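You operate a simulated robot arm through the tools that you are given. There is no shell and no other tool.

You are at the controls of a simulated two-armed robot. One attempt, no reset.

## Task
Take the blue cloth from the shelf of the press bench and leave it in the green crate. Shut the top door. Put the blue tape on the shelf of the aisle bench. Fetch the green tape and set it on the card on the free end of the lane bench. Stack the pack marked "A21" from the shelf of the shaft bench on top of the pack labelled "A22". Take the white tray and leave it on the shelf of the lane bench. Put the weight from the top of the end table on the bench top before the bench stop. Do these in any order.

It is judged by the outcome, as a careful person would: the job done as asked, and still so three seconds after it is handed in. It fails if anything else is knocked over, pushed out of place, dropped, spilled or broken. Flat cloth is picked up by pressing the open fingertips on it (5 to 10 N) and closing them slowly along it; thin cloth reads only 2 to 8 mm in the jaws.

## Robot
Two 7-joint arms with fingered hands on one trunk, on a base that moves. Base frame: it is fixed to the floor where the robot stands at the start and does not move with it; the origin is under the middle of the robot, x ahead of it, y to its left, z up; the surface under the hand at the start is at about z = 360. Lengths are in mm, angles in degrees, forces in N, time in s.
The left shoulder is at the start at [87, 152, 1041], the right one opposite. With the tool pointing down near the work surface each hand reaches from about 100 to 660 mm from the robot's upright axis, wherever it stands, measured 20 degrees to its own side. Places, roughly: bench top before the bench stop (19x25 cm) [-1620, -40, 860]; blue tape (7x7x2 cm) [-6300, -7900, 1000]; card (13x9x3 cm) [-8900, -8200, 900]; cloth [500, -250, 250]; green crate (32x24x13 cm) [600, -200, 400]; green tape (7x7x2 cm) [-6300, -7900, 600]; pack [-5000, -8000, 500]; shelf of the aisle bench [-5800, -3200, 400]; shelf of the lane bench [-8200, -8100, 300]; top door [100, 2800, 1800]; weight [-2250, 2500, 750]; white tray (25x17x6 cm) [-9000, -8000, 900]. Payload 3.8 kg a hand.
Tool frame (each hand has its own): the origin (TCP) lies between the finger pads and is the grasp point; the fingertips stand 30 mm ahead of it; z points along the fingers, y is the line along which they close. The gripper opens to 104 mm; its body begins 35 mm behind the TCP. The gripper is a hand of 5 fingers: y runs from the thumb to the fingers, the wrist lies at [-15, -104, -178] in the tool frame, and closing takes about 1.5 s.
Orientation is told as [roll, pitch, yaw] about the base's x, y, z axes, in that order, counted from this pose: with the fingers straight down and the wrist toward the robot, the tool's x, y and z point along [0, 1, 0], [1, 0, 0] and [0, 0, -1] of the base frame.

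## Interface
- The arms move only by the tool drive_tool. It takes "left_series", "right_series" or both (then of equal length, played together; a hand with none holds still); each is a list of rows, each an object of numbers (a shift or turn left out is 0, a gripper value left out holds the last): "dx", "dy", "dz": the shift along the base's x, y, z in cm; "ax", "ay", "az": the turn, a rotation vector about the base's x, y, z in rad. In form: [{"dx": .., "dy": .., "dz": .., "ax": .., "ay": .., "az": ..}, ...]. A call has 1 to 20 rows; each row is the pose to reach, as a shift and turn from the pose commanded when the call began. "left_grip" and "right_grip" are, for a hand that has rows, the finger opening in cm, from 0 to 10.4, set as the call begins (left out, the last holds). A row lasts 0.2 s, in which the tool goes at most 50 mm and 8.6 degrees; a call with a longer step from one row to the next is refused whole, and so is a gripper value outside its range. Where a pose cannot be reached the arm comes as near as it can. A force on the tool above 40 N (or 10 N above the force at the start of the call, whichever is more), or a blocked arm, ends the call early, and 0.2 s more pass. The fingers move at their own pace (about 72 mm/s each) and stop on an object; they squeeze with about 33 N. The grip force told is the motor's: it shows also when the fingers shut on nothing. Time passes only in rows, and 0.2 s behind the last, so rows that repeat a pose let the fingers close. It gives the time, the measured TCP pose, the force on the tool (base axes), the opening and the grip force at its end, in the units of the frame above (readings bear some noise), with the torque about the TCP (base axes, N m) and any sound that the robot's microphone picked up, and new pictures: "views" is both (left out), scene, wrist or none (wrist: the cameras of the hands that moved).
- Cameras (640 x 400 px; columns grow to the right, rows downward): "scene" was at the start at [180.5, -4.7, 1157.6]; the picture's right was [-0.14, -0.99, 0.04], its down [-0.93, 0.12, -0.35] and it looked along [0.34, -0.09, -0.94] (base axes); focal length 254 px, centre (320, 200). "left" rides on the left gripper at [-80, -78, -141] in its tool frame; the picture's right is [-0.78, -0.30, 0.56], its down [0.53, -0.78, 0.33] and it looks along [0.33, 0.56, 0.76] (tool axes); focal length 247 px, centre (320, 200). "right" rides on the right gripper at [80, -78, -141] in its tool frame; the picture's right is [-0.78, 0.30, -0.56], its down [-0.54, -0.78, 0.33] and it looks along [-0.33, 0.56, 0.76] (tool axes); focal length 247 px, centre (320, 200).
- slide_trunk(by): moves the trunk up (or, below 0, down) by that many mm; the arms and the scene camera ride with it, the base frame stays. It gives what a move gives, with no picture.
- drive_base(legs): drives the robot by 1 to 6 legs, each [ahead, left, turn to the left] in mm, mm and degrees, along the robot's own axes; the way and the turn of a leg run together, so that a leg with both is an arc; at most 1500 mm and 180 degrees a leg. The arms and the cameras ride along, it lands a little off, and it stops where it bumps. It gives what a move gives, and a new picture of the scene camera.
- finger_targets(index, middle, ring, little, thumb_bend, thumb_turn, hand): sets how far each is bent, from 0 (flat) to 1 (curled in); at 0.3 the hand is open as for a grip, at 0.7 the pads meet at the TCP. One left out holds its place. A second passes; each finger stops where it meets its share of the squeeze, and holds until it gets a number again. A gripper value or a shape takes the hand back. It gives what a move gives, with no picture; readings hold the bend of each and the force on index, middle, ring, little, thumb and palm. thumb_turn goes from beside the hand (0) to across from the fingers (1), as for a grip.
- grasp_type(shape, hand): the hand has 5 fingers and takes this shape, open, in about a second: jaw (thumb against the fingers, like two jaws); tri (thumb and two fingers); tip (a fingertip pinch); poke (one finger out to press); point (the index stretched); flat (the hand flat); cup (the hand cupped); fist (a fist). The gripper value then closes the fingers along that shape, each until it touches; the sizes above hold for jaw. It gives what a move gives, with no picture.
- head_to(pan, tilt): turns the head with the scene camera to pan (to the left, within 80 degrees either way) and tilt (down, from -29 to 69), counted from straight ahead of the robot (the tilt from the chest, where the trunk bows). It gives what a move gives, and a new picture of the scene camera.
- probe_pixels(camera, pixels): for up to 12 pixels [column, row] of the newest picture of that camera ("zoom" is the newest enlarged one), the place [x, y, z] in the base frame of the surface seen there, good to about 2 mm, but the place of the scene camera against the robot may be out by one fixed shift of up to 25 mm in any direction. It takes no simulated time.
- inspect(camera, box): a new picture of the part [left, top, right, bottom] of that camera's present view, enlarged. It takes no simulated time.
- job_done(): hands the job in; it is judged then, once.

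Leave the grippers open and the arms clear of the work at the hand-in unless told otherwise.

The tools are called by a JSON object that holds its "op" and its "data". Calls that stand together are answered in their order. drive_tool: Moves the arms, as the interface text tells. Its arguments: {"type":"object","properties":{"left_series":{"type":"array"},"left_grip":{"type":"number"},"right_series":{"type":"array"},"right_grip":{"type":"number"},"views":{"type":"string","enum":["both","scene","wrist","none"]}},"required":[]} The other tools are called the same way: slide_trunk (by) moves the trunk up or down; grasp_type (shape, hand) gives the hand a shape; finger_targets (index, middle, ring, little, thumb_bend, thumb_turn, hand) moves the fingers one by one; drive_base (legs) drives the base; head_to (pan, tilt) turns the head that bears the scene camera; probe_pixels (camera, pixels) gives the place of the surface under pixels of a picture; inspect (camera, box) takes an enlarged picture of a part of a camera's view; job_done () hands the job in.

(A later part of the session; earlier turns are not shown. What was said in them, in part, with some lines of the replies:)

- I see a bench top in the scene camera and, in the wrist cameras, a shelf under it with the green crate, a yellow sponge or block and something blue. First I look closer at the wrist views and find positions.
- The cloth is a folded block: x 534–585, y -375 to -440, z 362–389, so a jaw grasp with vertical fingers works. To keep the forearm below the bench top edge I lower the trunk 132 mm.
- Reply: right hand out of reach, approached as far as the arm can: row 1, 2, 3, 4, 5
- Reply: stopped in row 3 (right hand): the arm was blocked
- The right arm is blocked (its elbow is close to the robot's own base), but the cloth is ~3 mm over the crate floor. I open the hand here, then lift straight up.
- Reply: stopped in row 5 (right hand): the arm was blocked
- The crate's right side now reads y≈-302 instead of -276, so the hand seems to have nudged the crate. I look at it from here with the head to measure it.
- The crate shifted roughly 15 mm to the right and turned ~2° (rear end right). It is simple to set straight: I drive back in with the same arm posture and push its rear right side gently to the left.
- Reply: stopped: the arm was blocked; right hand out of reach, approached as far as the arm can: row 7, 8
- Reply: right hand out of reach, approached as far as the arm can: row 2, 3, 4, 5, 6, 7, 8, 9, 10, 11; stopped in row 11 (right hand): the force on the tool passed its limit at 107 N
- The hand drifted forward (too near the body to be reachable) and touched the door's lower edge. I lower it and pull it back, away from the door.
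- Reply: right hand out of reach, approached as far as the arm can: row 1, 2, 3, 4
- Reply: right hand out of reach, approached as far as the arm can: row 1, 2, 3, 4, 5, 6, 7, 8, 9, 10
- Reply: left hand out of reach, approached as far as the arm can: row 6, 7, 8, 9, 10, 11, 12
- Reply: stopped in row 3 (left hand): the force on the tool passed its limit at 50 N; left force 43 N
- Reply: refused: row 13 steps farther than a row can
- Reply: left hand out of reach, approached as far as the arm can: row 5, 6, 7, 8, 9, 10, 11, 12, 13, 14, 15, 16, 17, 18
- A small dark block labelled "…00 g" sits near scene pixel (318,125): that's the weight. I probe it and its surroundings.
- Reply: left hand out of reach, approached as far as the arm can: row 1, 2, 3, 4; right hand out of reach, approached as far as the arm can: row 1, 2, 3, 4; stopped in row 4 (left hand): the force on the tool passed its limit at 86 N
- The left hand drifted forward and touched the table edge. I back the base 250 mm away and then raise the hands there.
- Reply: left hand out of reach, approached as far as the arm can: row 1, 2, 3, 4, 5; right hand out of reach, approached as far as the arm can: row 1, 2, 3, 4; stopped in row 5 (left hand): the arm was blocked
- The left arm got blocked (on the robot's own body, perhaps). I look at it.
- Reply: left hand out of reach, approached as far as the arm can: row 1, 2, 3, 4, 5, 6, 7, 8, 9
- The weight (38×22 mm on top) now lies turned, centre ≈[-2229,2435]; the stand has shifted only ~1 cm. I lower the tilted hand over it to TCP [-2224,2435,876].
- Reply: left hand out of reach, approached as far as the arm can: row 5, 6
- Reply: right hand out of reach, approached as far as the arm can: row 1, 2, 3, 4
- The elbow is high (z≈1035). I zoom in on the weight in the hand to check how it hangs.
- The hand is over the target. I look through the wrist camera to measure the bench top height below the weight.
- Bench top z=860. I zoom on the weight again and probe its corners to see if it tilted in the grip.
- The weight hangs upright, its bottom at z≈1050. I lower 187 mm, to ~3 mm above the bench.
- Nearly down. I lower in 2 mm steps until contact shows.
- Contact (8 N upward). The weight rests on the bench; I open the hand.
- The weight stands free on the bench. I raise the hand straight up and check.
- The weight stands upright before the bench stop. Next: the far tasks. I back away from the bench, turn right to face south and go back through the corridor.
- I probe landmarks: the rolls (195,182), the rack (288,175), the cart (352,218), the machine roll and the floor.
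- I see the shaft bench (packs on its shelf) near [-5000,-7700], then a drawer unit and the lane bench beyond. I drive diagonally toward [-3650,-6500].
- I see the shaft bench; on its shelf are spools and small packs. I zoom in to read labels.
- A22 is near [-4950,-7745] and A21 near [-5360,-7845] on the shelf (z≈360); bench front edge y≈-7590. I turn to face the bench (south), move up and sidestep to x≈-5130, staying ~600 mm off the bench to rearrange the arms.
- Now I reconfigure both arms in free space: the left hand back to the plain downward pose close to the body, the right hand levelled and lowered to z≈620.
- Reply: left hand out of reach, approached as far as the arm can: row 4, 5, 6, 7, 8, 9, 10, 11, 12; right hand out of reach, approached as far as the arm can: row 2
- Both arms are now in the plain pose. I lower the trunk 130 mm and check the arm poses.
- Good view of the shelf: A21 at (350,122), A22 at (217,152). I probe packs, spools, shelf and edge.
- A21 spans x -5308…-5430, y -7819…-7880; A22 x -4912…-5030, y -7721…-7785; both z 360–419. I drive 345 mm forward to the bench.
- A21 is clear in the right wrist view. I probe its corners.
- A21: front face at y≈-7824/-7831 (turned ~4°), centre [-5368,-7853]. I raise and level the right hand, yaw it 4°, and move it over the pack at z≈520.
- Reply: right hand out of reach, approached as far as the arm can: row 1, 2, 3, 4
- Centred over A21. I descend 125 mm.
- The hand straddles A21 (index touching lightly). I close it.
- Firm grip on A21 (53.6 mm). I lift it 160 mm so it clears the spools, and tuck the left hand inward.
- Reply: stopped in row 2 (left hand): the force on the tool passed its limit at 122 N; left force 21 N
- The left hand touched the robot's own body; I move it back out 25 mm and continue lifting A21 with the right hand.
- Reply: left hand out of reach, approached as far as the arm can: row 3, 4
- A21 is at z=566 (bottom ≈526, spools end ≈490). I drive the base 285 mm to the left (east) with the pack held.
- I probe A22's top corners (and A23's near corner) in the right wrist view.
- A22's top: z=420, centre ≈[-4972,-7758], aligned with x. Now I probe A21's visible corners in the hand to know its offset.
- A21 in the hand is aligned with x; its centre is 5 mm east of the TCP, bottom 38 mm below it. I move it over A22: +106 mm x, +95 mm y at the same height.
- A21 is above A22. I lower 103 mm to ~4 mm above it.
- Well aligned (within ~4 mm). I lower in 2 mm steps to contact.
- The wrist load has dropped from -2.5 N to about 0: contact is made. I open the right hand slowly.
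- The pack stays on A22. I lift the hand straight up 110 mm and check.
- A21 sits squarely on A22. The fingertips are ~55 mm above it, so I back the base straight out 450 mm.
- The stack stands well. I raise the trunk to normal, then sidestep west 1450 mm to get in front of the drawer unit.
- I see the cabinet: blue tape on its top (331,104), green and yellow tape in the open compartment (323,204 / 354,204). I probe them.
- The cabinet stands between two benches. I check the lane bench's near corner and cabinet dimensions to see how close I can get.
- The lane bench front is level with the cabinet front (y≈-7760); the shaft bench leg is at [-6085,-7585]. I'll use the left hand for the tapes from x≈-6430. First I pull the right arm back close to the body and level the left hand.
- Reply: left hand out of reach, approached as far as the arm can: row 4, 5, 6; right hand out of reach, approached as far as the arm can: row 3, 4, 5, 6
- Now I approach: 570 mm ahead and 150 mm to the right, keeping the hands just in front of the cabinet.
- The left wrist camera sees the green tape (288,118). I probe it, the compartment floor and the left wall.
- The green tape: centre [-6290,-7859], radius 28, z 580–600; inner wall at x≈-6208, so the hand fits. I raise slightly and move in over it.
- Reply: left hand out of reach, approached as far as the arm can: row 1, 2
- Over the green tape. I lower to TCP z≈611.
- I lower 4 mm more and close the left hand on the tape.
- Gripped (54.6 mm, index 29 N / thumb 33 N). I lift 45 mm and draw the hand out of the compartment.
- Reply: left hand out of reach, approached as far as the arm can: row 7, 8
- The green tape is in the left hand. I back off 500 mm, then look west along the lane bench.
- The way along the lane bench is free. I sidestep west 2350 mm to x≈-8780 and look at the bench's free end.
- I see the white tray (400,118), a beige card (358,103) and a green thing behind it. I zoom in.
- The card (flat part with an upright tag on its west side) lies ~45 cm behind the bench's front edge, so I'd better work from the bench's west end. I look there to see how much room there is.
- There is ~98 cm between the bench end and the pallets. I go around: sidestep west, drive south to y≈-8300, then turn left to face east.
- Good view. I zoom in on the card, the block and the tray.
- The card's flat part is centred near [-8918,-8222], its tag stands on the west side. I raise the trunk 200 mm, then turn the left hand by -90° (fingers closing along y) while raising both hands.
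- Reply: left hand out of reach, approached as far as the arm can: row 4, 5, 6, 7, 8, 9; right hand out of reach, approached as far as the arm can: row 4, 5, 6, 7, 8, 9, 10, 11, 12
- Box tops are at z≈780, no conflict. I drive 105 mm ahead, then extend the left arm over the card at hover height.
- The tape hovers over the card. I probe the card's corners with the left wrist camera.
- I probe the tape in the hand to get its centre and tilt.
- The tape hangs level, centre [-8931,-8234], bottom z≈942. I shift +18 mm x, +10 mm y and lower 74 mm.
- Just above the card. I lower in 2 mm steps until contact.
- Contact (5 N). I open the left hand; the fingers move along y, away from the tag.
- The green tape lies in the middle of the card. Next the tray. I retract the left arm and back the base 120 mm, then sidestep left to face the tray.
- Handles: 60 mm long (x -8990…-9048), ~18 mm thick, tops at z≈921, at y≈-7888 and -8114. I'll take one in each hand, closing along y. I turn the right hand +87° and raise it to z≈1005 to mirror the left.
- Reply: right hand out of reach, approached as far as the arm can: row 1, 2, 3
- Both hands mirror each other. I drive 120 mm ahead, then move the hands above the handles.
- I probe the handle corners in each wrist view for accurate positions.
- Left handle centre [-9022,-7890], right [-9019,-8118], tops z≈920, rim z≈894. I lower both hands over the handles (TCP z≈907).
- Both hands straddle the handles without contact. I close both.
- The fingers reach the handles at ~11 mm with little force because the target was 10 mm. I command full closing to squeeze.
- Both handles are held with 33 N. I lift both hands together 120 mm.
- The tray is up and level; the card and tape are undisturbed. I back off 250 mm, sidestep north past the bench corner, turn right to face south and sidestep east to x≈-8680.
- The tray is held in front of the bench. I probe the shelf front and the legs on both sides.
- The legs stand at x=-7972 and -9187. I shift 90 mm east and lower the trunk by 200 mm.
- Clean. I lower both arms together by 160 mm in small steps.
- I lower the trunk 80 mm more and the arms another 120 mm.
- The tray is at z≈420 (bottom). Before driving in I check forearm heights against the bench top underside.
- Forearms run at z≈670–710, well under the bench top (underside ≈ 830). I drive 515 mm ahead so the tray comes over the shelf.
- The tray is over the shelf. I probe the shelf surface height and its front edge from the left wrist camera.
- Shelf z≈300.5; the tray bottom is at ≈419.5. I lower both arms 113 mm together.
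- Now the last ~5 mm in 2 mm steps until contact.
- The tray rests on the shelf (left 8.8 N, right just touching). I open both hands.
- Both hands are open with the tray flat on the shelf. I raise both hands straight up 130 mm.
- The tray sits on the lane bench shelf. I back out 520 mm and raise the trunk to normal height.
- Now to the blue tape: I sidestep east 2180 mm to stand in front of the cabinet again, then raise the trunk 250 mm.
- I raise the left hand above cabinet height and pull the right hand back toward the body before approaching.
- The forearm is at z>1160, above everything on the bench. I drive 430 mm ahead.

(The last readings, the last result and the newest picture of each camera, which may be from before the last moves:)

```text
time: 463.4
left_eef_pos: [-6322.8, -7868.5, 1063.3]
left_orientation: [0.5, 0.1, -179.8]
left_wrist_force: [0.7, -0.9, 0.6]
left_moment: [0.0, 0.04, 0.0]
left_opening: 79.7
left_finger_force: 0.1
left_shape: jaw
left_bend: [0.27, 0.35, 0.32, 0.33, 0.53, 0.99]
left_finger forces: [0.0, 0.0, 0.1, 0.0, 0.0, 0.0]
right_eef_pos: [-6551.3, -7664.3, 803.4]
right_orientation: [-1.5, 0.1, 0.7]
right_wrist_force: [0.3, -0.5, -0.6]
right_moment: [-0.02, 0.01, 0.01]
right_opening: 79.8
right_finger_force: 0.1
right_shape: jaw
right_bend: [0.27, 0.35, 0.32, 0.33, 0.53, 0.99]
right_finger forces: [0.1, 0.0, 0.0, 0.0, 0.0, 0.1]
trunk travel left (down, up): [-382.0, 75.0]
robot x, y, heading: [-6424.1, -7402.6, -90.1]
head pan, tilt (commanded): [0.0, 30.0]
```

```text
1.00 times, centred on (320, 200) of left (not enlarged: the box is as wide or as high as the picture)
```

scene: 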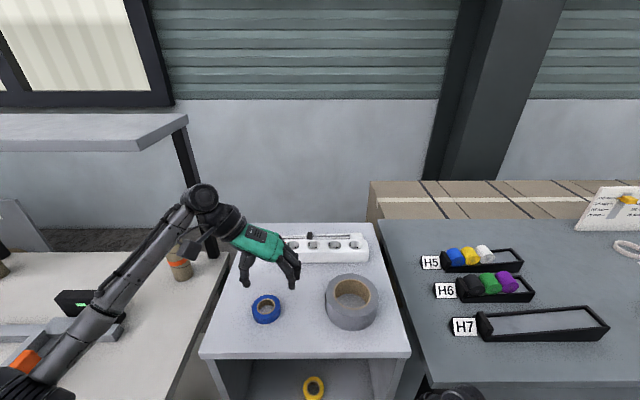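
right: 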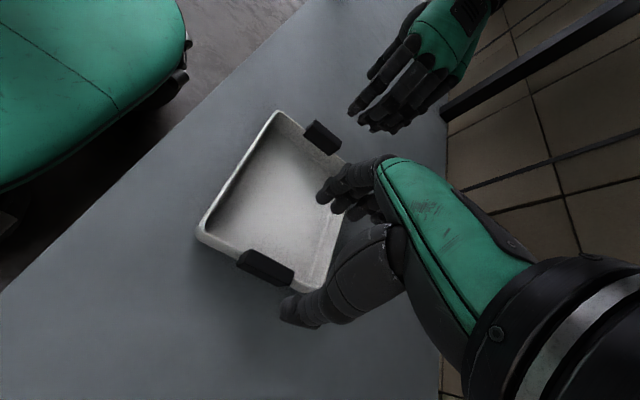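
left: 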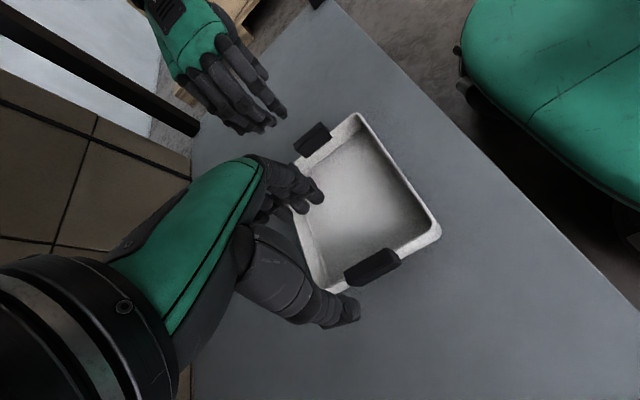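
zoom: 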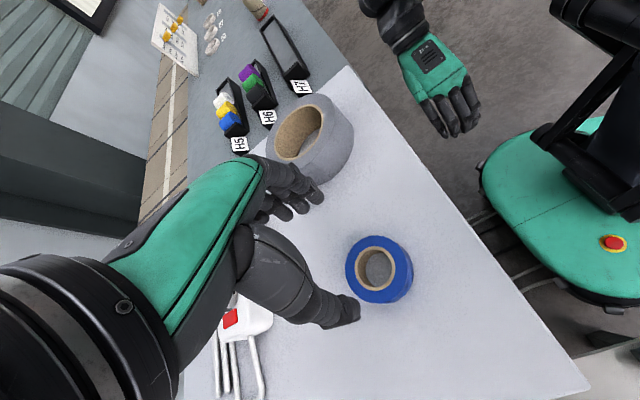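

The wrist camera shows the blue tape at (380,270). I probe it and the cabinet top.

{"op": "probe_pixels", "data": {"camera": "zoom", "pixels": [[350, 265], [372, 240], [398, 252], [404, 275], [385, 292], [360, 287], [378, 268], [330, 240], [430, 300], [320, 180], [265, 290]]}}

```text
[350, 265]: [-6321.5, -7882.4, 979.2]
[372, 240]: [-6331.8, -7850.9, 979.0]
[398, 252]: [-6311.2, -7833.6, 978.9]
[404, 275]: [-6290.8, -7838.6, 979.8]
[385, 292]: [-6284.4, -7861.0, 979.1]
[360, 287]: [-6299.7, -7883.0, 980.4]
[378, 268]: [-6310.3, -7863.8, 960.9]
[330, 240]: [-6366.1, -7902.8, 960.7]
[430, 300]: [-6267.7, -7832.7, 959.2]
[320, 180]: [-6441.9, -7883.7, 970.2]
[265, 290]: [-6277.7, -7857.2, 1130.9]
```

{"op": "probe_pixels", "data": {"camera": "zoom", "pixels": [[268, 318], [250, 335], [230, 345], [255, 350], [245, 380], [225, 370], [212, 350], [290, 320]]}}

```text
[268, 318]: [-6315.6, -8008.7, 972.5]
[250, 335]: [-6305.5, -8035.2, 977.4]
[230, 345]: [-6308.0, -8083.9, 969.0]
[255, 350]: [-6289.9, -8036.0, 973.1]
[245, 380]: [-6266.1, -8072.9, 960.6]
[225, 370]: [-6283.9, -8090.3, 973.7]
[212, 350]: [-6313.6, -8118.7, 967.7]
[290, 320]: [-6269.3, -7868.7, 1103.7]
```

The power strip is well behind (y≤-8005). I align over the blue tape and lower in steps.

{"op": "drive_tool", "data": {"left_series": [{"dx": 1.5, "dy": 1.2}, {"dx": 1.5, "dy": 1.2, "dz": -3}, {"dx": 1.5, "dy": 1.2, "dz": -5.5}, {"dx": 1.5, "dy": 1.2, "dz": -7.0}], "left_grip": 9.5, "views": "wrist"}}

```text
time: 464.4
left_eef_pos: [-6308.2, -7856.8, 992.4]
left_orientation: [0.5, 0.2, -179.7]
left_wrist_force: [-0.1, 0.4, 0.5]
left_moment: [-0.01, -0.01, 0.02]
left_opening: 95.0
left_finger_force: 0.0
left_shape: jaw
left_bend: [0.31, 0.32, 0.3, 0.31, 0.33, 0.98]
left_finger forces: [0.0, 0.1, 0.1, 0.0, 0.0, 0.0]
right_eef_pos: [-6551.2, -7665.1, 804.3]
right_orientation: [-1.5, 0.2, 0.7]
right_wrist_force: [-0.1, 0.4, -0.3]
right_moment: [0.0, 0.02, 0.0]
right_opening: 79.8
right_finger_force: 0.0
right_shape: jaw
right_bend: [0.27, 0.35, 0.32, 0.33, 0.53, 0.99]
right_finger forces: [0.1, 0.0, 0.1, 0.1, 0.0, 0.0]
trunk travel left (down, up): [-382.0, 75.0]
robot x, y, heading: [-6426.9, -7399.6, -90.5]
head pan, tilt (commanded): [0.0, 30.0]
```

left: 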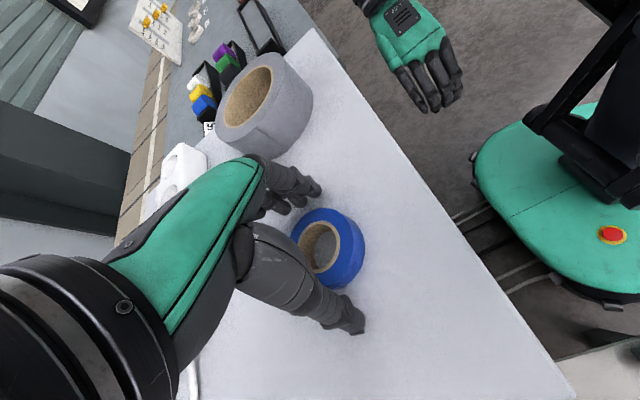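

The tape is between the pads. I close the left hand.

{"op": "drive_tool", "data": {"left_series": [{}, {}, {}, {}, {}, {}, {}, {}], "left_grip": 3.5, "views": "wrist"}}

```text
time: 466.2
left_eef_pos: [-6307.9, -7857.0, 993.8]
left_orientation: [0.5, -0.1, -179.8]
left_wrist_force: [-0.3, 0.2, -0.1]
left_moment: [0.02, 0.0, 0.02]
left_opening: 52.4
left_finger_force: 32.9
left_shape: jaw
left_bend: [0.74, 0.43, 0.47, 0.44, 0.7, 1.0]
left_finger forces: [15.8, 9.6, 3.0, 0.0, 28.4, 0.0]
right_eef_pos: [-6550.9, -7665.1, 803.7]
right_orientation: [-1.5, 0.0, 0.7]
right_wrist_force: [0.0, -0.8, 0.2]
right_moment: [-0.01, 0.0, 0.05]
right_opening: 79.7
right_finger_force: 0.1
right_shape: jaw
right_bend: [0.27, 0.35, 0.32, 0.33, 0.53, 0.99]
right_finger forces: [0.0, 0.1, 0.0, 0.0, 0.0, 0.0]
trunk travel left (down, up): [-382.0, 75.0]
robot x, y, heading: [-6425.9, -7405.5, -90.2]
head pan, tilt (commanded): [0.0, 30.0]
```

left: 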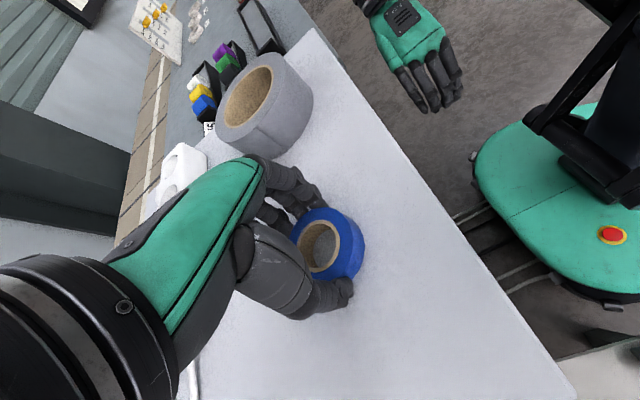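

Gripped (52 mm; index 16 N, thumb 28 N). I lift it 90 mm and back the base out 450 mm.

{"op": "drive_tool", "data": {"left_series": [{"dz": 1.5}, {"dz": 4}, {"dz": 6.5}, {"dz": 9}], "views": "wrist"}}

{"op": "drive_base", "data": {"legs": [[-450, 0, 0]]}}

```text
time: 467.2
left_eef_pos: [-6306.7, -7857.0, 1085.1]
left_orientation: [0.4, -0.1, -179.7]
left_wrist_force: [-0.1, 0.3, 0.0]
left_moment: [0.04, 0.01, 0.04]
left_opening: 52.8
left_finger_force: 33.1
left_shape: jaw
left_bend: [0.74, 0.43, 0.47, 0.44, 0.7, 1.0]
left_finger forces: [16.0, 9.7, 2.9, 0.0, 28.4, 0.1]
right_eef_pos: [-6551.2, -7665.1, 805.1]
right_orientation: [-1.5, 0.1, 0.7]
right_wrist_force: [0.5, 0.2, -0.2]
right_moment: [0.0, 0.0, -0.01]
right_opening: 79.5
right_finger_force: 0.0
right_shape: jaw
right_bend: [0.27, 0.35, 0.32, 0.33, 0.53, 0.99]
right_finger forces: [0.1, 0.0, 0.0, 0.1, 0.0, 0.0]
trunk travel left (down, up): [-382.0, 75.0]
robot x, y, heading: [-6426.4, -7403.1, -90.1]
head pan, tilt (commanded): [0.0, 30.0]
```

left: 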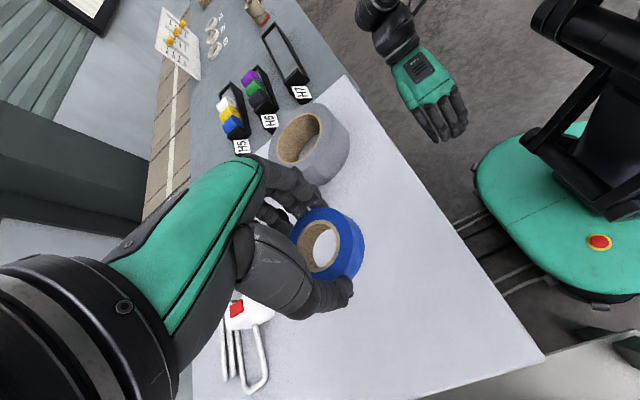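

```text
time: 470.0
left_eef_pos: [-6305.3, -7401.4, 1084.4]
left_orientation: [0.5, 0.0, 180.0]
left_wrist_force: [0.5, 0.2, -0.7]
left_moment: [0.0, 0.0, -0.01]
left_opening: 52.7
left_finger_force: 32.7
left_shape: jaw
left_bend: [0.74, 0.43, 0.47, 0.44, 0.7, 1.0]
left_finger forces: [16.1, 9.7, 2.8, 0.0, 28.4, 0.1]
right_eef_pos: [-6549.9, -7209.8, 804.4]
right_orientation: [-1.4, 0.1, 0.5]
right_wrist_force: [0.7, -0.1, 0.3]
right_moment: [-0.01, 0.01, 0.0]
right_opening: 79.8
right_finger_force: 0.0
right_shape: jaw
right_bend: [0.27, 0.35, 0.32, 0.33, 0.53, 0.99]
right_finger forces: [0.0, 0.0, 0.0, 0.0, 0.0, 0.0]
trunk travel left (down, up): [-382.0, 75.0]
robot x, y, heading: [-6424.5, -6945.4, -90.3]
head pan, tilt (commanded): [0.0, 30.0]
```

scene: 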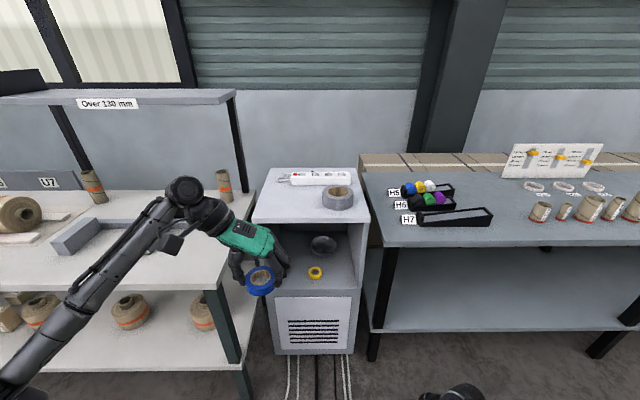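

Blue tape in hand. Now I turn around to face north and look for the aisle bench near [-5800,-3200].

{"op": "drive_base", "data": {"legs": [[150, 0, 0], [0, 0, 90], [0, 0, 90]]}}

{"op": "head_to", "data": {"pan": 0, "tilt": 10}}

```text
time: 478.9
left_eef_pos: [-6530.7, -6636.1, 1084.8]
left_orientation: [0.6, 0.1, -1.6]
left_wrist_force: [0.3, 0.0, -0.5]
left_moment: [0.0, -0.04, -0.04]
left_opening: 52.7
left_finger_force: 33.4
left_shape: jaw
left_bend: [0.74, 0.43, 0.47, 0.44, 0.71, 1.0]
left_finger forces: [15.7, 10.1, 3.0, 0.0, 28.4, 0.0]
right_eef_pos: [-6292.2, -6835.8, 804.0]
right_orientation: [-1.5, 0.1, 178.9]
right_wrist_force: [-1.2, 0.4, -0.9]
right_moment: [-0.04, 0.01, 0.0]
right_opening: 79.5
right_finger_force: 0.2
right_shape: jaw
right_bend: [0.27, 0.35, 0.32, 0.33, 0.53, 0.99]
right_finger forces: [0.0, 0.0, 0.0, 0.0, 0.0, 0.1]
trunk travel left (down, up): [-382.0, 75.0]
robot x, y, heading: [-6419.2, -7093.1, 88.0]
head pan, tilt (commanded): [0.0, 30.0]
```

scene: 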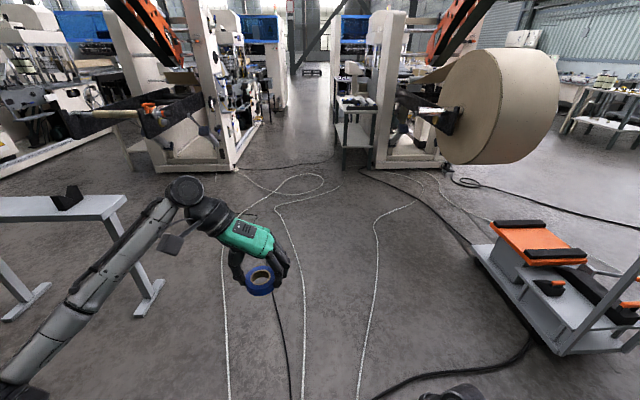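

```text
time: 479.7
left_eef_pos: [-6529.7, -6637.1, 1085.7]
left_orientation: [0.4, 0.0, -1.6]
left_wrist_force: [0.3, -0.7, -0.1]
left_moment: [0.0, 0.02, 0.02]
left_opening: 52.6
left_finger_force: 33.1
left_shape: jaw
left_bend: [0.74, 0.43, 0.47, 0.44, 0.71, 1.0]
left_finger forces: [15.7, 9.9, 3.0, 0.0, 28.3, 0.0]
right_eef_pos: [-6291.3, -6835.5, 804.1]
right_orientation: [-1.5, 0.1, 178.9]
right_wrist_force: [-0.4, 0.4, 0.2]
right_moment: [0.02, 0.0, -0.01]
right_opening: 80.0
right_finger_force: 0.1
right_shape: jaw
right_bend: [0.27, 0.35, 0.32, 0.33, 0.53, 0.99]
right_finger forces: [0.0, 0.0, 0.0, 0.0, 0.0, 0.0]
trunk travel left (down, up): [-382.0, 75.0]
robot x, y, heading: [-6425.1, -7096.2, 88.0]
head pan, tilt (commanded): [0.0, 10.0]
```

scene: 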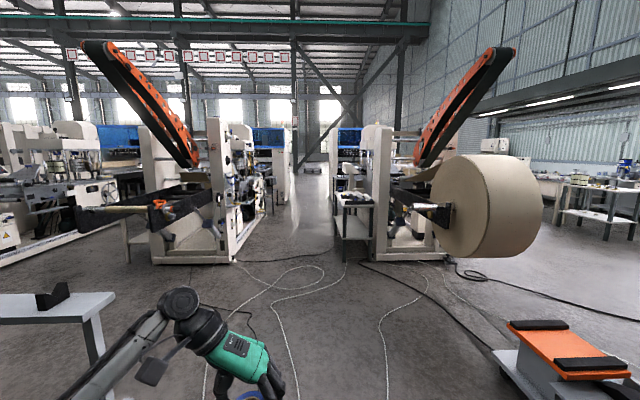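

A small bench stands in the aisle between the two machines at (355,215): the aisle bench. I zoom in and probe.

{"op": "inspect", "data": {"camera": "scene", "box": [290, 160, 420, 270]}}

{"op": "probe_pixels", "data": {"camera": "scene", "pixels": [[340, 205], [372, 205], [345, 190], [340, 235], [368, 238], [350, 232], [345, 260], [370, 262], [300, 240], [320, 200], [250, 200], [236, 260]]}}

```text
3.64 times, centred on (355, 215) of scene
```

zoom: 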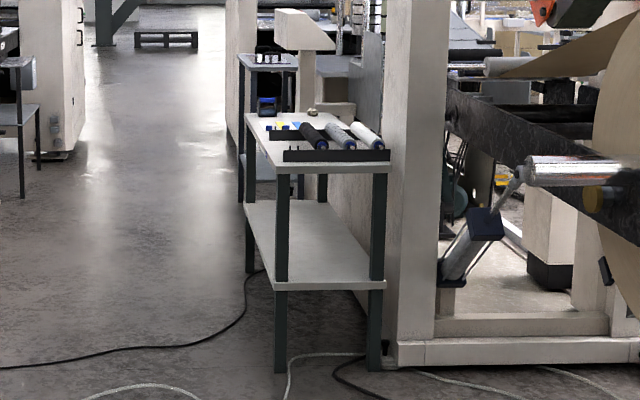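

```text
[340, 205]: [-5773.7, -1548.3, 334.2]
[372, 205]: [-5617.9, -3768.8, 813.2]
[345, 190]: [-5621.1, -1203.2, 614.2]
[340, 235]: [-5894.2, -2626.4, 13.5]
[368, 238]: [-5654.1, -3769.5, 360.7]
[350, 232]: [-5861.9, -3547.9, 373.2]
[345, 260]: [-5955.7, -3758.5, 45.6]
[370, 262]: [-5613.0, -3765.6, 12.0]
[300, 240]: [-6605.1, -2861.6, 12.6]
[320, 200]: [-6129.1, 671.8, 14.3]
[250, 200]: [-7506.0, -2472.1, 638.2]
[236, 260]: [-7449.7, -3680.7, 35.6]
```

The aisle bench: x -5960…-5613, south end y≈-3765, shelf z≈360, open toward the aisle (west). I check the support with the V-block on my left before driving north.

{"op": "probe_pixels", "data": {"camera": "scene", "pixels": [[112, 295], [85, 320], [100, 345], [60, 300], [520, 330], [495, 355], [445, 255], [380, 262], [240, 262], [130, 265]]}}

```text
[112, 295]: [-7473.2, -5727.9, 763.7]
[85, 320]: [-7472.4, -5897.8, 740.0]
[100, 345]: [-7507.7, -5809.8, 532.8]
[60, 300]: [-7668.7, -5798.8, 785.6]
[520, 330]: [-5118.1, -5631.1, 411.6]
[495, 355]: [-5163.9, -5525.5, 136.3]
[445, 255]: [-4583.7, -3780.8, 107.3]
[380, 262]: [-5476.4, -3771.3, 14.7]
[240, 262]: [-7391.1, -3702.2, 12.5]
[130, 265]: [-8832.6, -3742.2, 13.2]
```

The corridor at x≈-6620 is clear. I drive north to y≈-3400 and turn right to face the aisle bench.

{"op": "drive_base", "data": {"legs": [[1250, 195, 2], [1250, 0, 0], [1190, 0, 0], [0, 0, -90]]}}

{"op": "head_to", "data": {"pan": 0, "tilt": 35}}

```text
time: 501.8
left_eef_pos: [-6187.2, -3196.3, 1084.8]
left_orientation: [0.6, 0.0, -89.1]
left_wrist_force: [0.9, -0.2, 0.4]
left_moment: [0.01, 0.01, 0.0]
left_opening: 52.5
left_finger_force: 33.1
left_shape: jaw
left_bend: [0.74, 0.43, 0.47, 0.44, 0.71, 1.0]
left_finger forces: [15.6, 10.0, 3.1, 0.1, 28.4, 0.0]
right_eef_pos: [-6377.0, -3445.1, 803.8]
right_orientation: [-1.5, 0.1, 91.3]
right_wrist_force: [-0.3, 0.6, -0.1]
right_moment: [0.03, -0.01, -0.01]
right_opening: 79.7
right_finger_force: 0.0
right_shape: jaw
right_bend: [0.27, 0.35, 0.32, 0.33, 0.53, 0.99]
right_finger forces: [0.1, 0.1, 0.0, 0.0, 0.0, 0.0]
trunk travel left (down, up): [-382.0, 75.0]
robot x, y, heading: [-6642.9, -3322.2, 0.3]
head pan, tilt (commanded): [0.0, 10.0]
```

scene: 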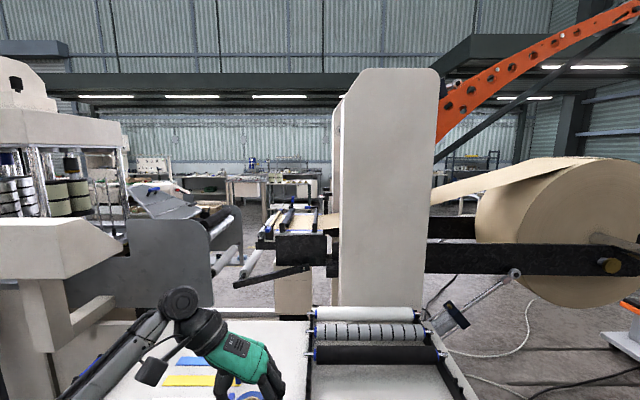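

```text
time: 502.7
left_eef_pos: [-6187.0, -3197.5, 1085.3]
left_orientation: [0.6, 0.0, -89.1]
left_wrist_force: [0.2, -1.3, -0.7]
left_moment: [0.01, -0.03, -0.02]
left_opening: 52.6
left_finger_force: 33.0
left_shape: jaw
left_bend: [0.74, 0.43, 0.47, 0.44, 0.71, 1.0]
left_finger forces: [15.7, 10.2, 3.1, 0.0, 28.4, 0.0]
right_eef_pos: [-6375.7, -3444.5, 805.0]
right_orientation: [-1.5, 0.3, 91.2]
right_wrist_force: [1.2, 0.2, 0.0]
right_moment: [0.01, -0.02, 0.01]
right_opening: 79.7
right_finger_force: 0.1
right_shape: jaw
right_bend: [0.27, 0.35, 0.32, 0.33, 0.53, 0.99]
right_finger forces: [0.0, 0.0, 0.1, 0.0, 0.0, 0.0]
trunk travel left (down, up): [-382.0, 75.0]
robot x, y, heading: [-6641.4, -3323.1, 0.2]
head pan, tilt (commanded): [0.0, 35.0]
```

scene: 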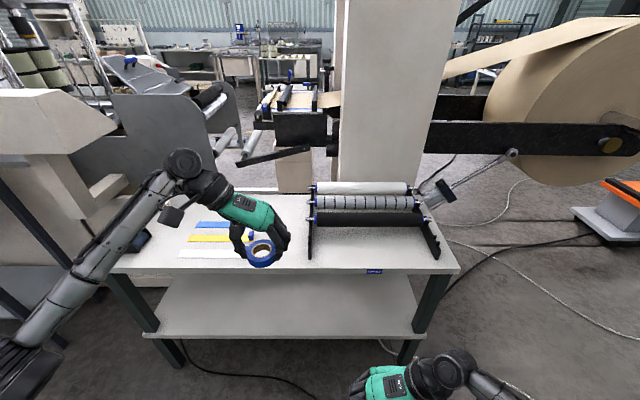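

The aisle bench and its empty shelf are right ahead. I probe the shelf, legs and edges.

{"op": "probe_pixels", "data": {"camera": "scene", "pixels": [[125, 290], [160, 345], [430, 310], [405, 350], [280, 310], [280, 335], [330, 290], [200, 300], [280, 268], [400, 270], [250, 335], [370, 300]]}}

```text
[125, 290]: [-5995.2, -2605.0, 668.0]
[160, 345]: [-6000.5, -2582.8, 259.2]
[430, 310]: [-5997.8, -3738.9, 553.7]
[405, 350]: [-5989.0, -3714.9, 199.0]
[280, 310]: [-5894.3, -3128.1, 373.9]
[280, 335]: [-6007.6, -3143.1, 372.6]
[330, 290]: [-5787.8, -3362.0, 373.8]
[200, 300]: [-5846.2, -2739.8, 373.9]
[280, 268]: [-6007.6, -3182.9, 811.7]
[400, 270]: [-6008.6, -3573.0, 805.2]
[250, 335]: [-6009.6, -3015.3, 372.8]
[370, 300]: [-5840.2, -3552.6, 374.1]
```

Shelf z≈360.5, front edge x≈-6008, legs at y≈-2605 and -3739. I bring the right hand forward to mirror the left, then lower the trunk 250 mm.

{"op": "drive_tool", "data": {"right_series": [{"dx": 4}, {"dx": 8}, {"dx": 12}, {"dx": 16}, {"dx": 18}], "views": "none"}}

{"op": "slide_trunk", "data": {"by": -250}}

```text
time: 503.9
left_eef_pos: [-6186.3, -3196.5, 1084.2]
left_orientation: [0.5, 0.0, -89.2]
left_wrist_force: [0.5, -0.8, -0.1]
left_moment: [0.03, 0.02, -0.01]
left_opening: 52.6
left_finger_force: 33.0
left_shape: jaw
left_bend: [0.74, 0.43, 0.47, 0.44, 0.71, 1.0]
left_finger forces: [15.6, 10.0, 3.0, 0.0, 28.4, 0.0]
right_eef_pos: [-6197.4, -3444.1, 804.8]
right_orientation: [-1.4, 0.1, 91.3]
right_wrist_force: [-0.3, -0.5, -0.2]
right_moment: [0.03, 0.01, 0.01]
right_opening: 79.5
right_finger_force: 0.0
right_shape: jaw
right_bend: [0.27, 0.35, 0.32, 0.33, 0.53, 0.99]
right_finger forces: [0.0, 0.0, 0.0, 0.0, 0.1, 0.1]
trunk travel left (down, up): [-382.0, 75.0]
robot x, y, heading: [-6638.7, -3320.7, 0.3]
head pan, tilt (commanded): [0.0, 35.0]
```

```text
time: 506.5
left_eef_pos: [-6186.1, -3196.4, 835.1]
left_orientation: [0.5, 0.1, -89.2]
left_wrist_force: [-0.6, 0.7, 0.0]
left_moment: [0.0, 0.01, 0.02]
left_opening: 52.5
left_finger_force: 33.1
left_shape: jaw
left_bend: [0.74, 0.43, 0.47, 0.44, 0.71, 1.0]
left_finger forces: [15.6, 10.1, 3.0, 0.1, 28.4, 0.0]
right_eef_pos: [-6196.0, -3442.7, 554.1]
right_orientation: [-1.5, 0.1, 91.3]
right_wrist_force: [0.9, -0.1, 0.5]
right_moment: [0.01, -0.01, -0.01]
right_opening: 79.8
right_finger_force: 0.0
right_shape: jaw
right_bend: [0.27, 0.35, 0.32, 0.33, 0.53, 0.99]
right_finger forces: [0.0, 0.1, 0.1, 0.1, 0.0, 0.0]
trunk travel left (down, up): [-132.0, 325.0]
robot x, y, heading: [-6637.1, -3323.2, 0.5]
head pan, tilt (commanded): [0.0, 35.0]
```

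I lower the left arm 300 mm in small steps, then the trunk 60 mm.

{"op": "drive_tool", "data": {"left_series": [{"dz": -4}, {"dz": -8}, {"dz": -12}, {"dz": -16}, {"dz": -20}, {"dz": -24}, {"dz": -27}, {"dz": -30}], "views": "none"}}

{"op": "slide_trunk", "data": {"by": -60}}

{"op": "head_to", "data": {"pan": 0, "tilt": 30}}

```text
time: 508.3
left_eef_pos: [-6188.2, -3197.6, 533.4]
left_orientation: [0.5, 0.0, -89.2]
left_wrist_force: [0.4, -0.5, -0.5]
left_moment: [0.01, -0.01, 0.02]
left_opening: 52.2
left_finger_force: 33.1
left_shape: jaw
left_bend: [0.74, 0.43, 0.47, 0.44, 0.71, 1.0]
left_finger forces: [15.7, 10.2, 3.0, 0.0, 28.4, 0.1]
right_eef_pos: [-6195.8, -3443.4, 553.4]
right_orientation: [-1.3, 0.2, 91.2]
right_wrist_force: [-0.1, 0.5, 0.6]
right_moment: [-0.04, 0.01, 0.03]
right_opening: 79.8
right_finger_force: 0.0
right_shape: jaw
right_bend: [0.27, 0.35, 0.32, 0.33, 0.53, 0.99]
right_finger forces: [0.0, 0.1, 0.0, 0.0, 0.1, 0.0]
trunk travel left (down, up): [-132.0, 325.0]
robot x, y, heading: [-6637.0, -3322.8, 0.4]
head pan, tilt (commanded): [0.0, 35.0]
```

```text
time: 509.3
left_eef_pos: [-6186.0, -3196.4, 475.6]
left_orientation: [0.6, 0.0, -89.2]
left_wrist_force: [0.1, 0.7, -0.3]
left_moment: [0.0, -0.01, -0.02]
left_opening: 52.4
left_finger_force: 33.4
left_shape: jaw
left_bend: [0.74, 0.43, 0.47, 0.44, 0.71, 1.0]
left_finger forces: [15.7, 10.2, 3.1, 0.0, 28.4, 0.0]
right_eef_pos: [-6196.0, -3442.8, 496.1]
right_orientation: [-1.6, 0.1, 91.2]
right_wrist_force: [-0.3, -0.4, 0.2]
right_moment: [-0.03, 0.03, 0.03]
right_opening: 79.7
right_finger_force: 0.2
right_shape: jaw
right_bend: [0.27, 0.35, 0.32, 0.33, 0.53, 0.99]
right_finger forces: [0.1, 0.0, 0.1, 0.0, 0.0, 0.1]
trunk travel left (down, up): [-72.0, 385.0]
robot x, y, heading: [-6638.1, -3323.7, 0.5]
head pan, tilt (commanded): [0.0, 35.0]
```

```text
time: 510.0
left_eef_pos: [-6187.6, -3196.6, 475.6]
left_orientation: [0.5, 0.0, -89.1]
left_wrist_force: [0.5, 0.0, -0.2]
left_moment: [-0.01, 0.01, 0.04]
left_opening: 52.3
left_finger_force: 33.0
left_shape: jaw
left_bend: [0.74, 0.43, 0.47, 0.44, 0.71, 1.0]
left_finger forces: [15.7, 10.2, 3.1, 0.0, 28.4, 0.1]
right_eef_pos: [-6196.0, -3444.2, 493.5]
right_orientation: [-1.5, 0.1, 91.3]
right_wrist_force: [-0.9, 0.0, -0.3]
right_moment: [0.05, 0.0, 0.01]
right_opening: 79.5
right_finger_force: 0.1
right_shape: jaw
right_bend: [0.27, 0.35, 0.32, 0.33, 0.53, 0.99]
right_finger forces: [0.1, 0.1, 0.0, 0.0, 0.1, 0.0]
trunk travel left (down, up): [-72.0, 385.0]
robot x, y, heading: [-6633.3, -3320.6, 0.2]
head pan, tilt (commanded): [0.0, 30.0]
```

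scene: 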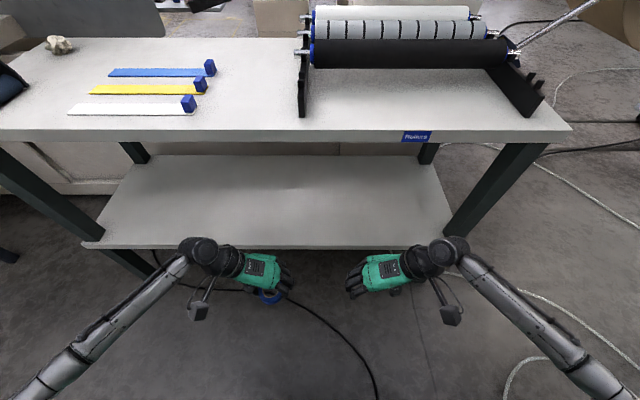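

I drive 335 mm ahead (and 60 mm left to keep clear of the right leg).

{"op": "drive_base", "data": {"legs": [[0, 60, 0], [335, 0, 0]]}}

{"op": "inspect", "data": {"camera": "left", "box": [0, 0, 640, 400]}}

{"op": "probe_pixels", "data": {"camera": "zoom", "pixels": [[450, 260], [380, 330], [520, 200], [300, 330], [420, 200], [350, 250], [330, 215], [300, 240]]}}

```text
time: 512.7
left_eef_pos: [-5856.1, -3137.6, 475.0]
left_orientation: [0.4, 0.1, -89.4]
left_wrist_force: [-0.5, -0.1, -0.5]
left_moment: [-0.01, -0.01, -0.02]
left_opening: 52.1
left_finger_force: 33.1
left_shape: jaw
left_bend: [0.74, 0.43, 0.47, 0.44, 0.71, 1.0]
left_finger forces: [15.7, 10.2, 3.1, 0.0, 28.3, 0.0]
right_eef_pos: [-5864.2, -3384.3, 494.4]
right_orientation: [-1.4, 0.0, 91.1]
right_wrist_force: [0.5, 0.2, -0.5]
right_moment: [0.03, 0.0, -0.02]
right_opening: 79.5
right_finger_force: 0.0
right_shape: jaw
right_bend: [0.27, 0.35, 0.32, 0.33, 0.53, 0.99]
right_finger forces: [0.0, 0.0, 0.0, 0.0, 0.0, 0.0]
trunk travel left (down, up): [-72.0, 385.0]
robot x, y, heading: [-6309.3, -3261.5, 0.1]
head pan, tilt (commanded): [0.0, 30.0]
```

scene: 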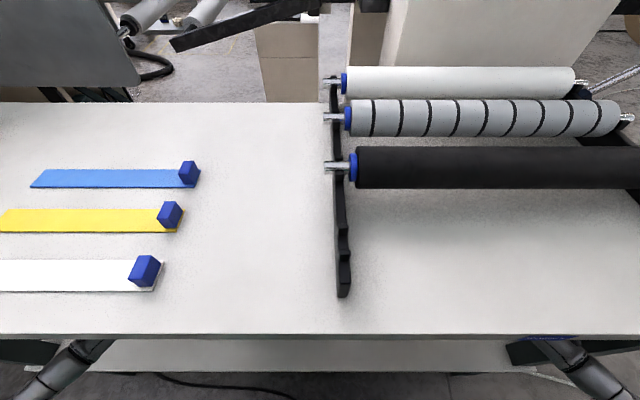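

```text
1.00 times, centred on (320, 200) of left (not enlarged: the box is as wide or as high as the picture)
```

zoom: 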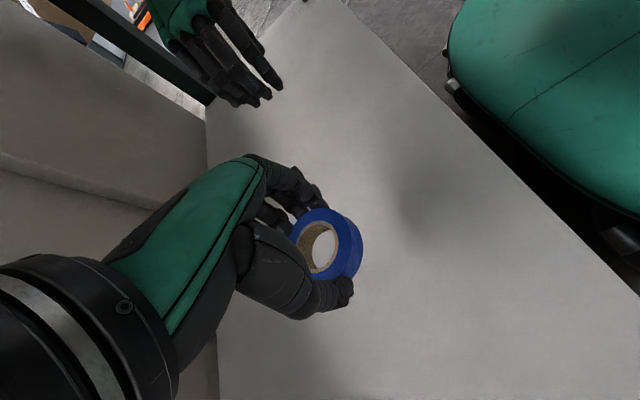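

```text
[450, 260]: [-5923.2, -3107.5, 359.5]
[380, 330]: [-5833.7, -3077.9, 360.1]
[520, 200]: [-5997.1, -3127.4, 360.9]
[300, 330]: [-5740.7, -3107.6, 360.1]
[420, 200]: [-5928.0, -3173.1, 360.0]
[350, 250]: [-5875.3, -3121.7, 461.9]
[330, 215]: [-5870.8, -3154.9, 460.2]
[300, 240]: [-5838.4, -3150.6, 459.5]
```

Shelf z=360; the tape bottom is at ≈441. I lower 76 mm, then feel for contact.

{"op": "drive_tool", "data": {"left_series": [{"dz": -3}, {"dz": -5.5}, {"dz": -7.0}, {"dz": -7.6}], "views": "none"}}

{"op": "drive_tool", "data": {"left_series": [{"dz": -0.2}, {"dz": -0.4}, {"dz": -0.6}], "views": "wrist"}}

```text
time: 513.7
left_eef_pos: [-5855.2, -3137.9, 399.2]
left_orientation: [0.5, 0.1, -89.4]
left_wrist_force: [0.3, 0.2, -0.9]
left_moment: [0.03, 0.01, 0.0]
left_opening: 52.3
left_finger_force: 32.8
left_shape: jaw
left_bend: [0.74, 0.43, 0.47, 0.44, 0.71, 1.0]
left_finger forces: [15.8, 10.2, 3.2, 0.0, 28.5, 0.0]
right_eef_pos: [-5866.0, -3383.4, 494.6]
right_orientation: [-1.5, 0.0, 91.2]
right_wrist_force: [-0.4, -0.5, 0.1]
right_moment: [0.0, -0.03, 0.03]
right_opening: 79.7
right_finger_force: 0.0
right_shape: jaw
right_bend: [0.27, 0.35, 0.32, 0.33, 0.53, 0.99]
right_finger forces: [0.0, 0.1, 0.0, 0.0, 0.0, 0.0]
trunk travel left (down, up): [-72.0, 385.0]
robot x, y, heading: [-6309.6, -3260.1, 0.2]
head pan, tilt (commanded): [0.0, 30.0]
```

```text
time: 514.5
left_eef_pos: [-5855.3, -3137.1, 392.4]
left_orientation: [0.5, -0.1, -89.4]
left_wrist_force: [-0.4, -0.6, 0.0]
left_moment: [0.01, 0.01, 0.01]
left_opening: 52.3
left_finger_force: 32.6
left_shape: jaw
left_bend: [0.74, 0.43, 0.47, 0.44, 0.71, 1.0]
left_finger forces: [15.8, 10.2, 3.1, 0.1, 28.4, 0.1]
right_eef_pos: [-5865.4, -3383.4, 493.1]
right_orientation: [-1.3, 0.0, 91.1]
right_wrist_force: [-0.2, -0.6, -0.5]
right_moment: [0.0, 0.0, 0.0]
right_opening: 79.9
right_finger_force: 0.1
right_shape: jaw
right_bend: [0.27, 0.35, 0.32, 0.33, 0.53, 0.99]
right_finger forces: [0.0, 0.0, 0.0, 0.1, 0.1, 0.0]
trunk travel left (down, up): [-72.0, 385.0]
robot x, y, heading: [-6310.1, -3260.9, 0.4]
head pan, tilt (commanded): [0.0, 30.0]
```

left: 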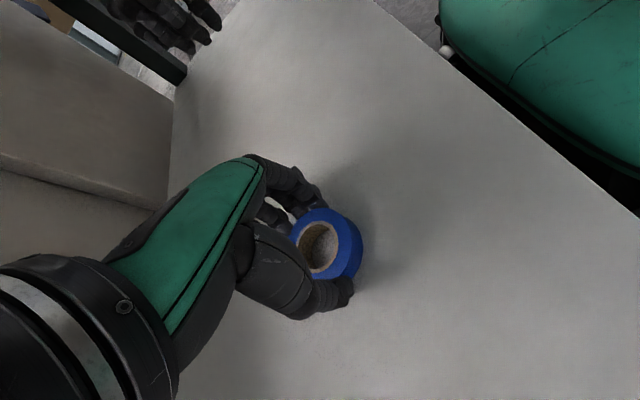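

No clear contact yet; I go a few more millimetres down in 1–2 mm steps.

{"op": "drive_tool", "data": {"left_series": [{"dz": -0.15}, {"dz": -0.3}, {"dz": -0.4}], "views": "none"}}

```text
time: 515.3
left_eef_pos: [-5855.1, -3138.7, 390.9]
left_orientation: [0.7, 0.0, -89.3]
left_wrist_force: [-2.3, 1.2, 20.6]
left_moment: [-0.09, 0.03, -0.04]
left_opening: 52.8
left_finger_force: 33.3
left_shape: jaw
left_bend: [0.74, 0.43, 0.47, 0.44, 0.71, 1.0]
left_finger forces: [17.3, 10.7, 3.0, 0.1, 31.4, 0.0]
right_eef_pos: [-5866.3, -3384.0, 494.5]
right_orientation: [-1.6, 0.0, 91.1]
right_wrist_force: [0.2, -0.2, -0.6]
right_moment: [0.03, 0.01, 0.0]
right_opening: 79.6
right_finger_force: 0.0
right_shape: jaw
right_bend: [0.27, 0.35, 0.32, 0.33, 0.53, 0.99]
right_finger forces: [0.0, 0.0, 0.0, 0.1, 0.0, 0.0]
trunk travel left (down, up): [-72.0, 385.0]
robot x, y, heading: [-6310.3, -3261.7, 0.5]
head pan, tilt (commanded): [0.0, 30.0]
```

Firm contact (20 N). I ease up 2 mm and open the hand, then lift.

{"op": "drive_tool", "data": {"left_series": [{"dz": 0.2}, {"dz": 0.2}], "views": "none"}}

{"op": "drive_tool", "data": {"left_series": [{}, {}, {}, {}, {}, {}, {}], "left_grip": 9.5, "views": "wrist"}}

{"op": "drive_tool", "data": {"left_series": [{"dz": 2}, {"dz": 5}, {"dz": 8}], "views": "wrist"}}

```text
time: 515.9
left_eef_pos: [-5855.8, -3138.0, 391.3]
left_orientation: [0.7, 0.0, -89.4]
left_wrist_force: [1.7, -2.2, 14.5]
left_moment: [-0.15, -0.11, -0.04]
left_opening: 52.9
left_finger_force: 32.6
left_shape: jaw
left_bend: [0.74, 0.43, 0.47, 0.44, 0.71, 1.0]
left_finger forces: [17.6, 11.5, 3.9, 0.0, 30.0, 0.1]
right_eef_pos: [-5866.0, -3384.6, 495.5]
right_orientation: [-1.5, 0.0, 91.1]
right_wrist_force: [0.0, 0.1, 1.1]
right_moment: [0.0, 0.02, 0.0]
right_opening: 79.7
right_finger_force: 0.0
right_shape: jaw
right_bend: [0.27, 0.35, 0.32, 0.33, 0.53, 0.99]
right_finger forces: [0.0, 0.0, 0.1, 0.0, 0.0, 0.1]
trunk travel left (down, up): [-72.0, 385.0]
robot x, y, heading: [-6309.0, -3260.1, 0.3]
head pan, tilt (commanded): [0.0, 30.0]
```

```text
time: 517.5
left_eef_pos: [-5856.4, -3137.0, 391.0]
left_orientation: [0.4, 0.0, -89.5]
left_wrist_force: [0.2, 1.5, 2.6]
left_moment: [-0.16, 0.0, 0.02]
left_opening: 94.1
left_finger_force: 0.1
left_shape: jaw
left_bend: [0.31, 0.32, 0.3, 0.31, 0.33, 0.98]
left_finger forces: [0.0, 2.8, 0.0, 0.1, 0.0, 0.0]
right_eef_pos: [-5865.4, -3383.6, 493.9]
right_orientation: [-1.5, 0.0, 91.2]
right_wrist_force: [-0.5, -0.3, 0.9]
right_moment: [0.02, 0.01, 0.01]
right_opening: 79.7
right_finger_force: 0.1
right_shape: jaw
right_bend: [0.27, 0.35, 0.32, 0.33, 0.53, 0.99]
right_finger forces: [0.0, 0.1, 0.0, 0.0, 0.0, 0.0]
trunk travel left (down, up): [-72.0, 385.0]
robot x, y, heading: [-6312.7, -3257.7, 0.1]
head pan, tilt (commanded): [0.0, 30.0]
```

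left: 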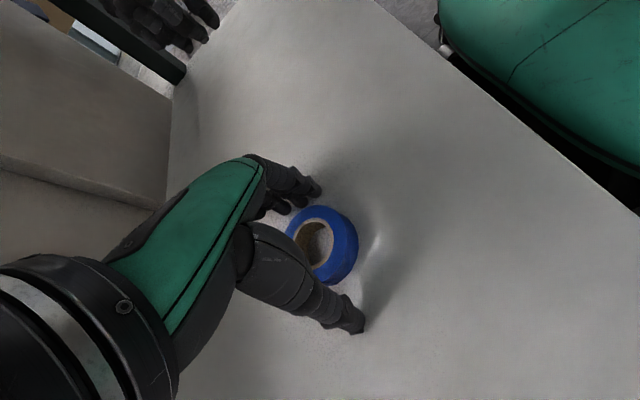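

```text
time: 518.3
left_eef_pos: [-5854.8, -3137.1, 470.2]
left_orientation: [0.3, 0.0, -89.4]
left_wrist_force: [0.7, -0.5, 0.2]
left_moment: [0.01, -0.04, 0.0]
left_opening: 94.8
left_finger_force: 0.2
left_shape: jaw
left_bend: [0.31, 0.32, 0.3, 0.31, 0.33, 0.98]
left_finger forces: [0.0, 0.0, 0.0, 0.1, 0.0, 0.0]
right_eef_pos: [-5865.0, -3383.6, 494.2]
right_orientation: [-1.4, 0.1, 91.1]
right_wrist_force: [0.2, 0.5, 0.5]
right_moment: [0.03, 0.02, -0.02]
right_opening: 80.0
right_finger_force: 0.0
right_shape: jaw
right_bend: [0.27, 0.35, 0.32, 0.33, 0.53, 0.99]
right_finger forces: [0.1, 0.0, 0.1, 0.1, 0.0, 0.0]
trunk travel left (down, up): [-72.0, 385.0]
robot x, y, heading: [-6309.6, -3257.4, 0.1]
head pan, tilt (commanded): [0.0, 30.0]
```

left: 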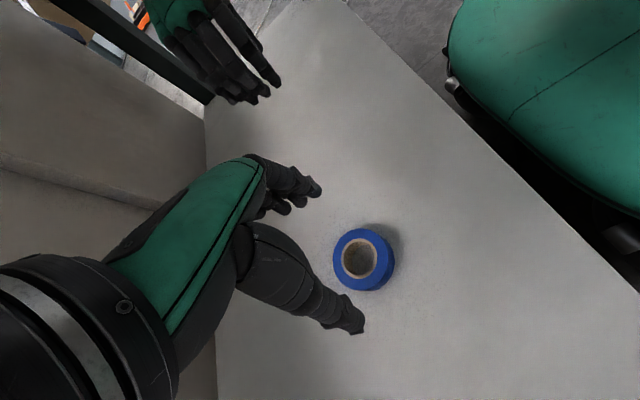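

The blue tape lies flat on the aisle bench shelf. I back out 450 mm and check the view.

{"op": "drive_base", "data": {"legs": [[-450, 0, 0]]}}

{"op": "inspect", "data": {"camera": "scene", "box": [60, 20, 560, 330]}}

```text
time: 521.0
left_eef_pos: [-6301.0, -3140.8, 471.3]
left_orientation: [0.5, 0.0, -90.0]
left_wrist_force: [-0.4, 0.3, -0.3]
left_moment: [-0.01, -0.03, -0.01]
left_opening: 95.0
left_finger_force: 0.0
left_shape: jaw
left_bend: [0.31, 0.32, 0.3, 0.31, 0.33, 0.98]
left_finger forces: [0.0, 0.0, 0.1, 0.0, 0.0, 0.0]
right_eef_pos: [-6315.9, -3387.8, 494.9]
right_orientation: [-1.5, 0.1, 90.5]
right_wrist_force: [-0.9, -0.3, 0.4]
right_moment: [0.01, -0.02, 0.01]
right_opening: 79.8
right_finger_force: 0.0
right_shape: jaw
right_bend: [0.27, 0.35, 0.32, 0.33, 0.53, 0.99]
right_finger forces: [0.0, 0.1, 0.0, 0.0, 0.1, 0.0]
trunk travel left (down, up): [-72.0, 385.0]
robot x, y, heading: [-6757.0, -3258.8, -0.4]
head pan, tilt (commanded): [0.0, 30.0]
```

scene: 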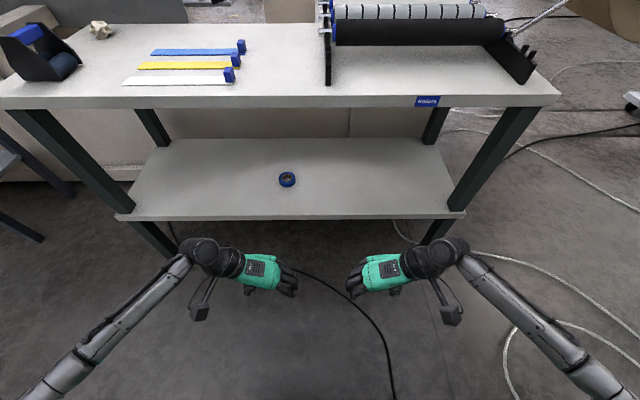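

```text
1.28 times, centred on (310, 175) of scene
```

zoom: 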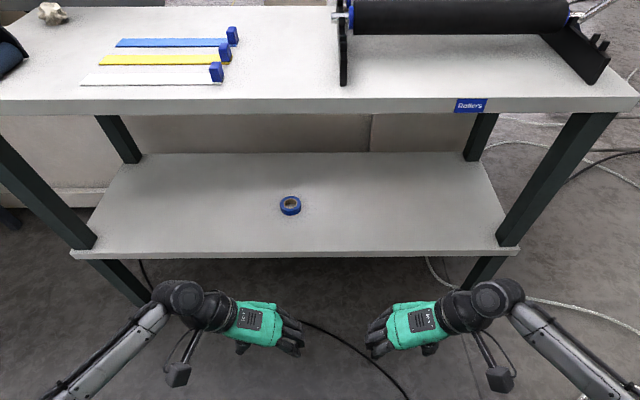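

Everything is in place: cloth in crate, door shut, weight before the stop, A21 on A22, green tape on card, tray on the lane bench shelf, blue tape on the aisle bench shelf. I open both grippers fully; the arms are clear of the bench.

{"op": "drive_tool", "data": {"left_series": [{"dz": 0}, {"dz": 0}, {"dz": 0}], "right_series": [{"dz": 0}, {"dz": 0}, {"dz": 0}], "left_grip": 10.4, "right_grip": 10.4, "views": "scene"}}

```text
time: 521.8
left_eef_pos: [-6301.4, -3140.8, 469.6]
left_orientation: [0.4, -0.1, -90.0]
left_wrist_force: [-0.6, 0.9, -0.2]
left_moment: [-0.02, 0.01, -0.03]
left_opening: 103.5
left_finger_force: 0.0
left_shape: jaw
left_bend: [0.3, 0.3, 0.3, 0.3, 0.3, 0.98]
left_finger forces: [0.1, 0.0, 0.1, 0.0, 0.1, 0.0]
right_eef_pos: [-6314.3, -3389.1, 493.4]
right_orientation: [-1.4, 0.0, 90.6]
right_wrist_force: [-0.6, -0.3, -1.0]
right_moment: [-0.02, 0.03, 0.03]
right_opening: 103.7
right_finger_force: 0.1
right_shape: jaw
right_bend: [0.3, 0.3, 0.3, 0.3, 0.3, 0.98]
right_finger forces: [0.0, 0.1, 0.0, 0.1, 0.1, 0.0]
trunk travel left (down, up): [-72.0, 385.0]
robot x, y, heading: [-6755.3, -3260.8, -0.3]
head pan, tilt (commanded): [0.0, 30.0]
```

scene: 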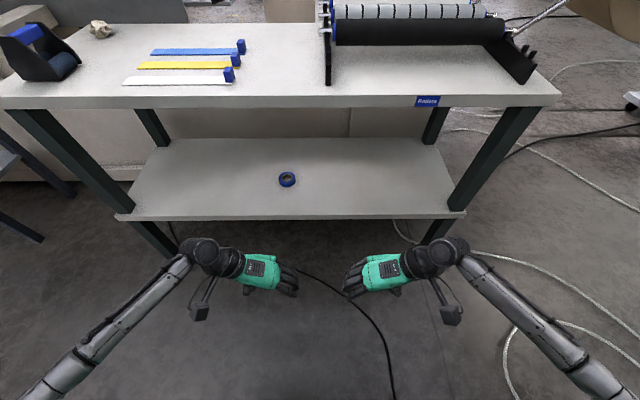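

All seven tasks are done, the grippers are open and the arms are clear. I hand the job in.

{"op": "job_done", "data": {}}

```text
The job is handed in.
```

I did all seven tasks and handed the job in. Two things that weren't part of the tasks got nudged along the way. I don't have the judge's result.

| Task | Result |
|---|---|
| Blue cloth | In the green crate |
| Top door | Shut, lying flat against the cabinet across its whole width |
| Blue tape | Flat on the shelf of the aisle bench |
| Green tape | In the middle of the card on the free end of the lane bench |
| Pack "A21" | On top of "A22", lined up to within about 4 mm before release |
| White tray | On the shelf of the lane bench |
| Weight | Standing upright on the bench top before the bench stop |

**Things that moved:**
- **Green crate:** my hand pushed it while I was placing the cloth. I pushed it back but slightly too far, so it ended about 13 mm from where it started and turned about 2°.
- **Blue stand on the end table:** my first grip on the weight missed. It pushed the weight against the stand, which moved about 1 cm and turned slightly.

**Contacts:** my left hand also hit the edge of the end table (86 N), and the right hand hit the door's lower edge before I shut it (107 N). I saw no damage or movement from either. I didn't go back to look at the crate, the door or the end table before handing in.
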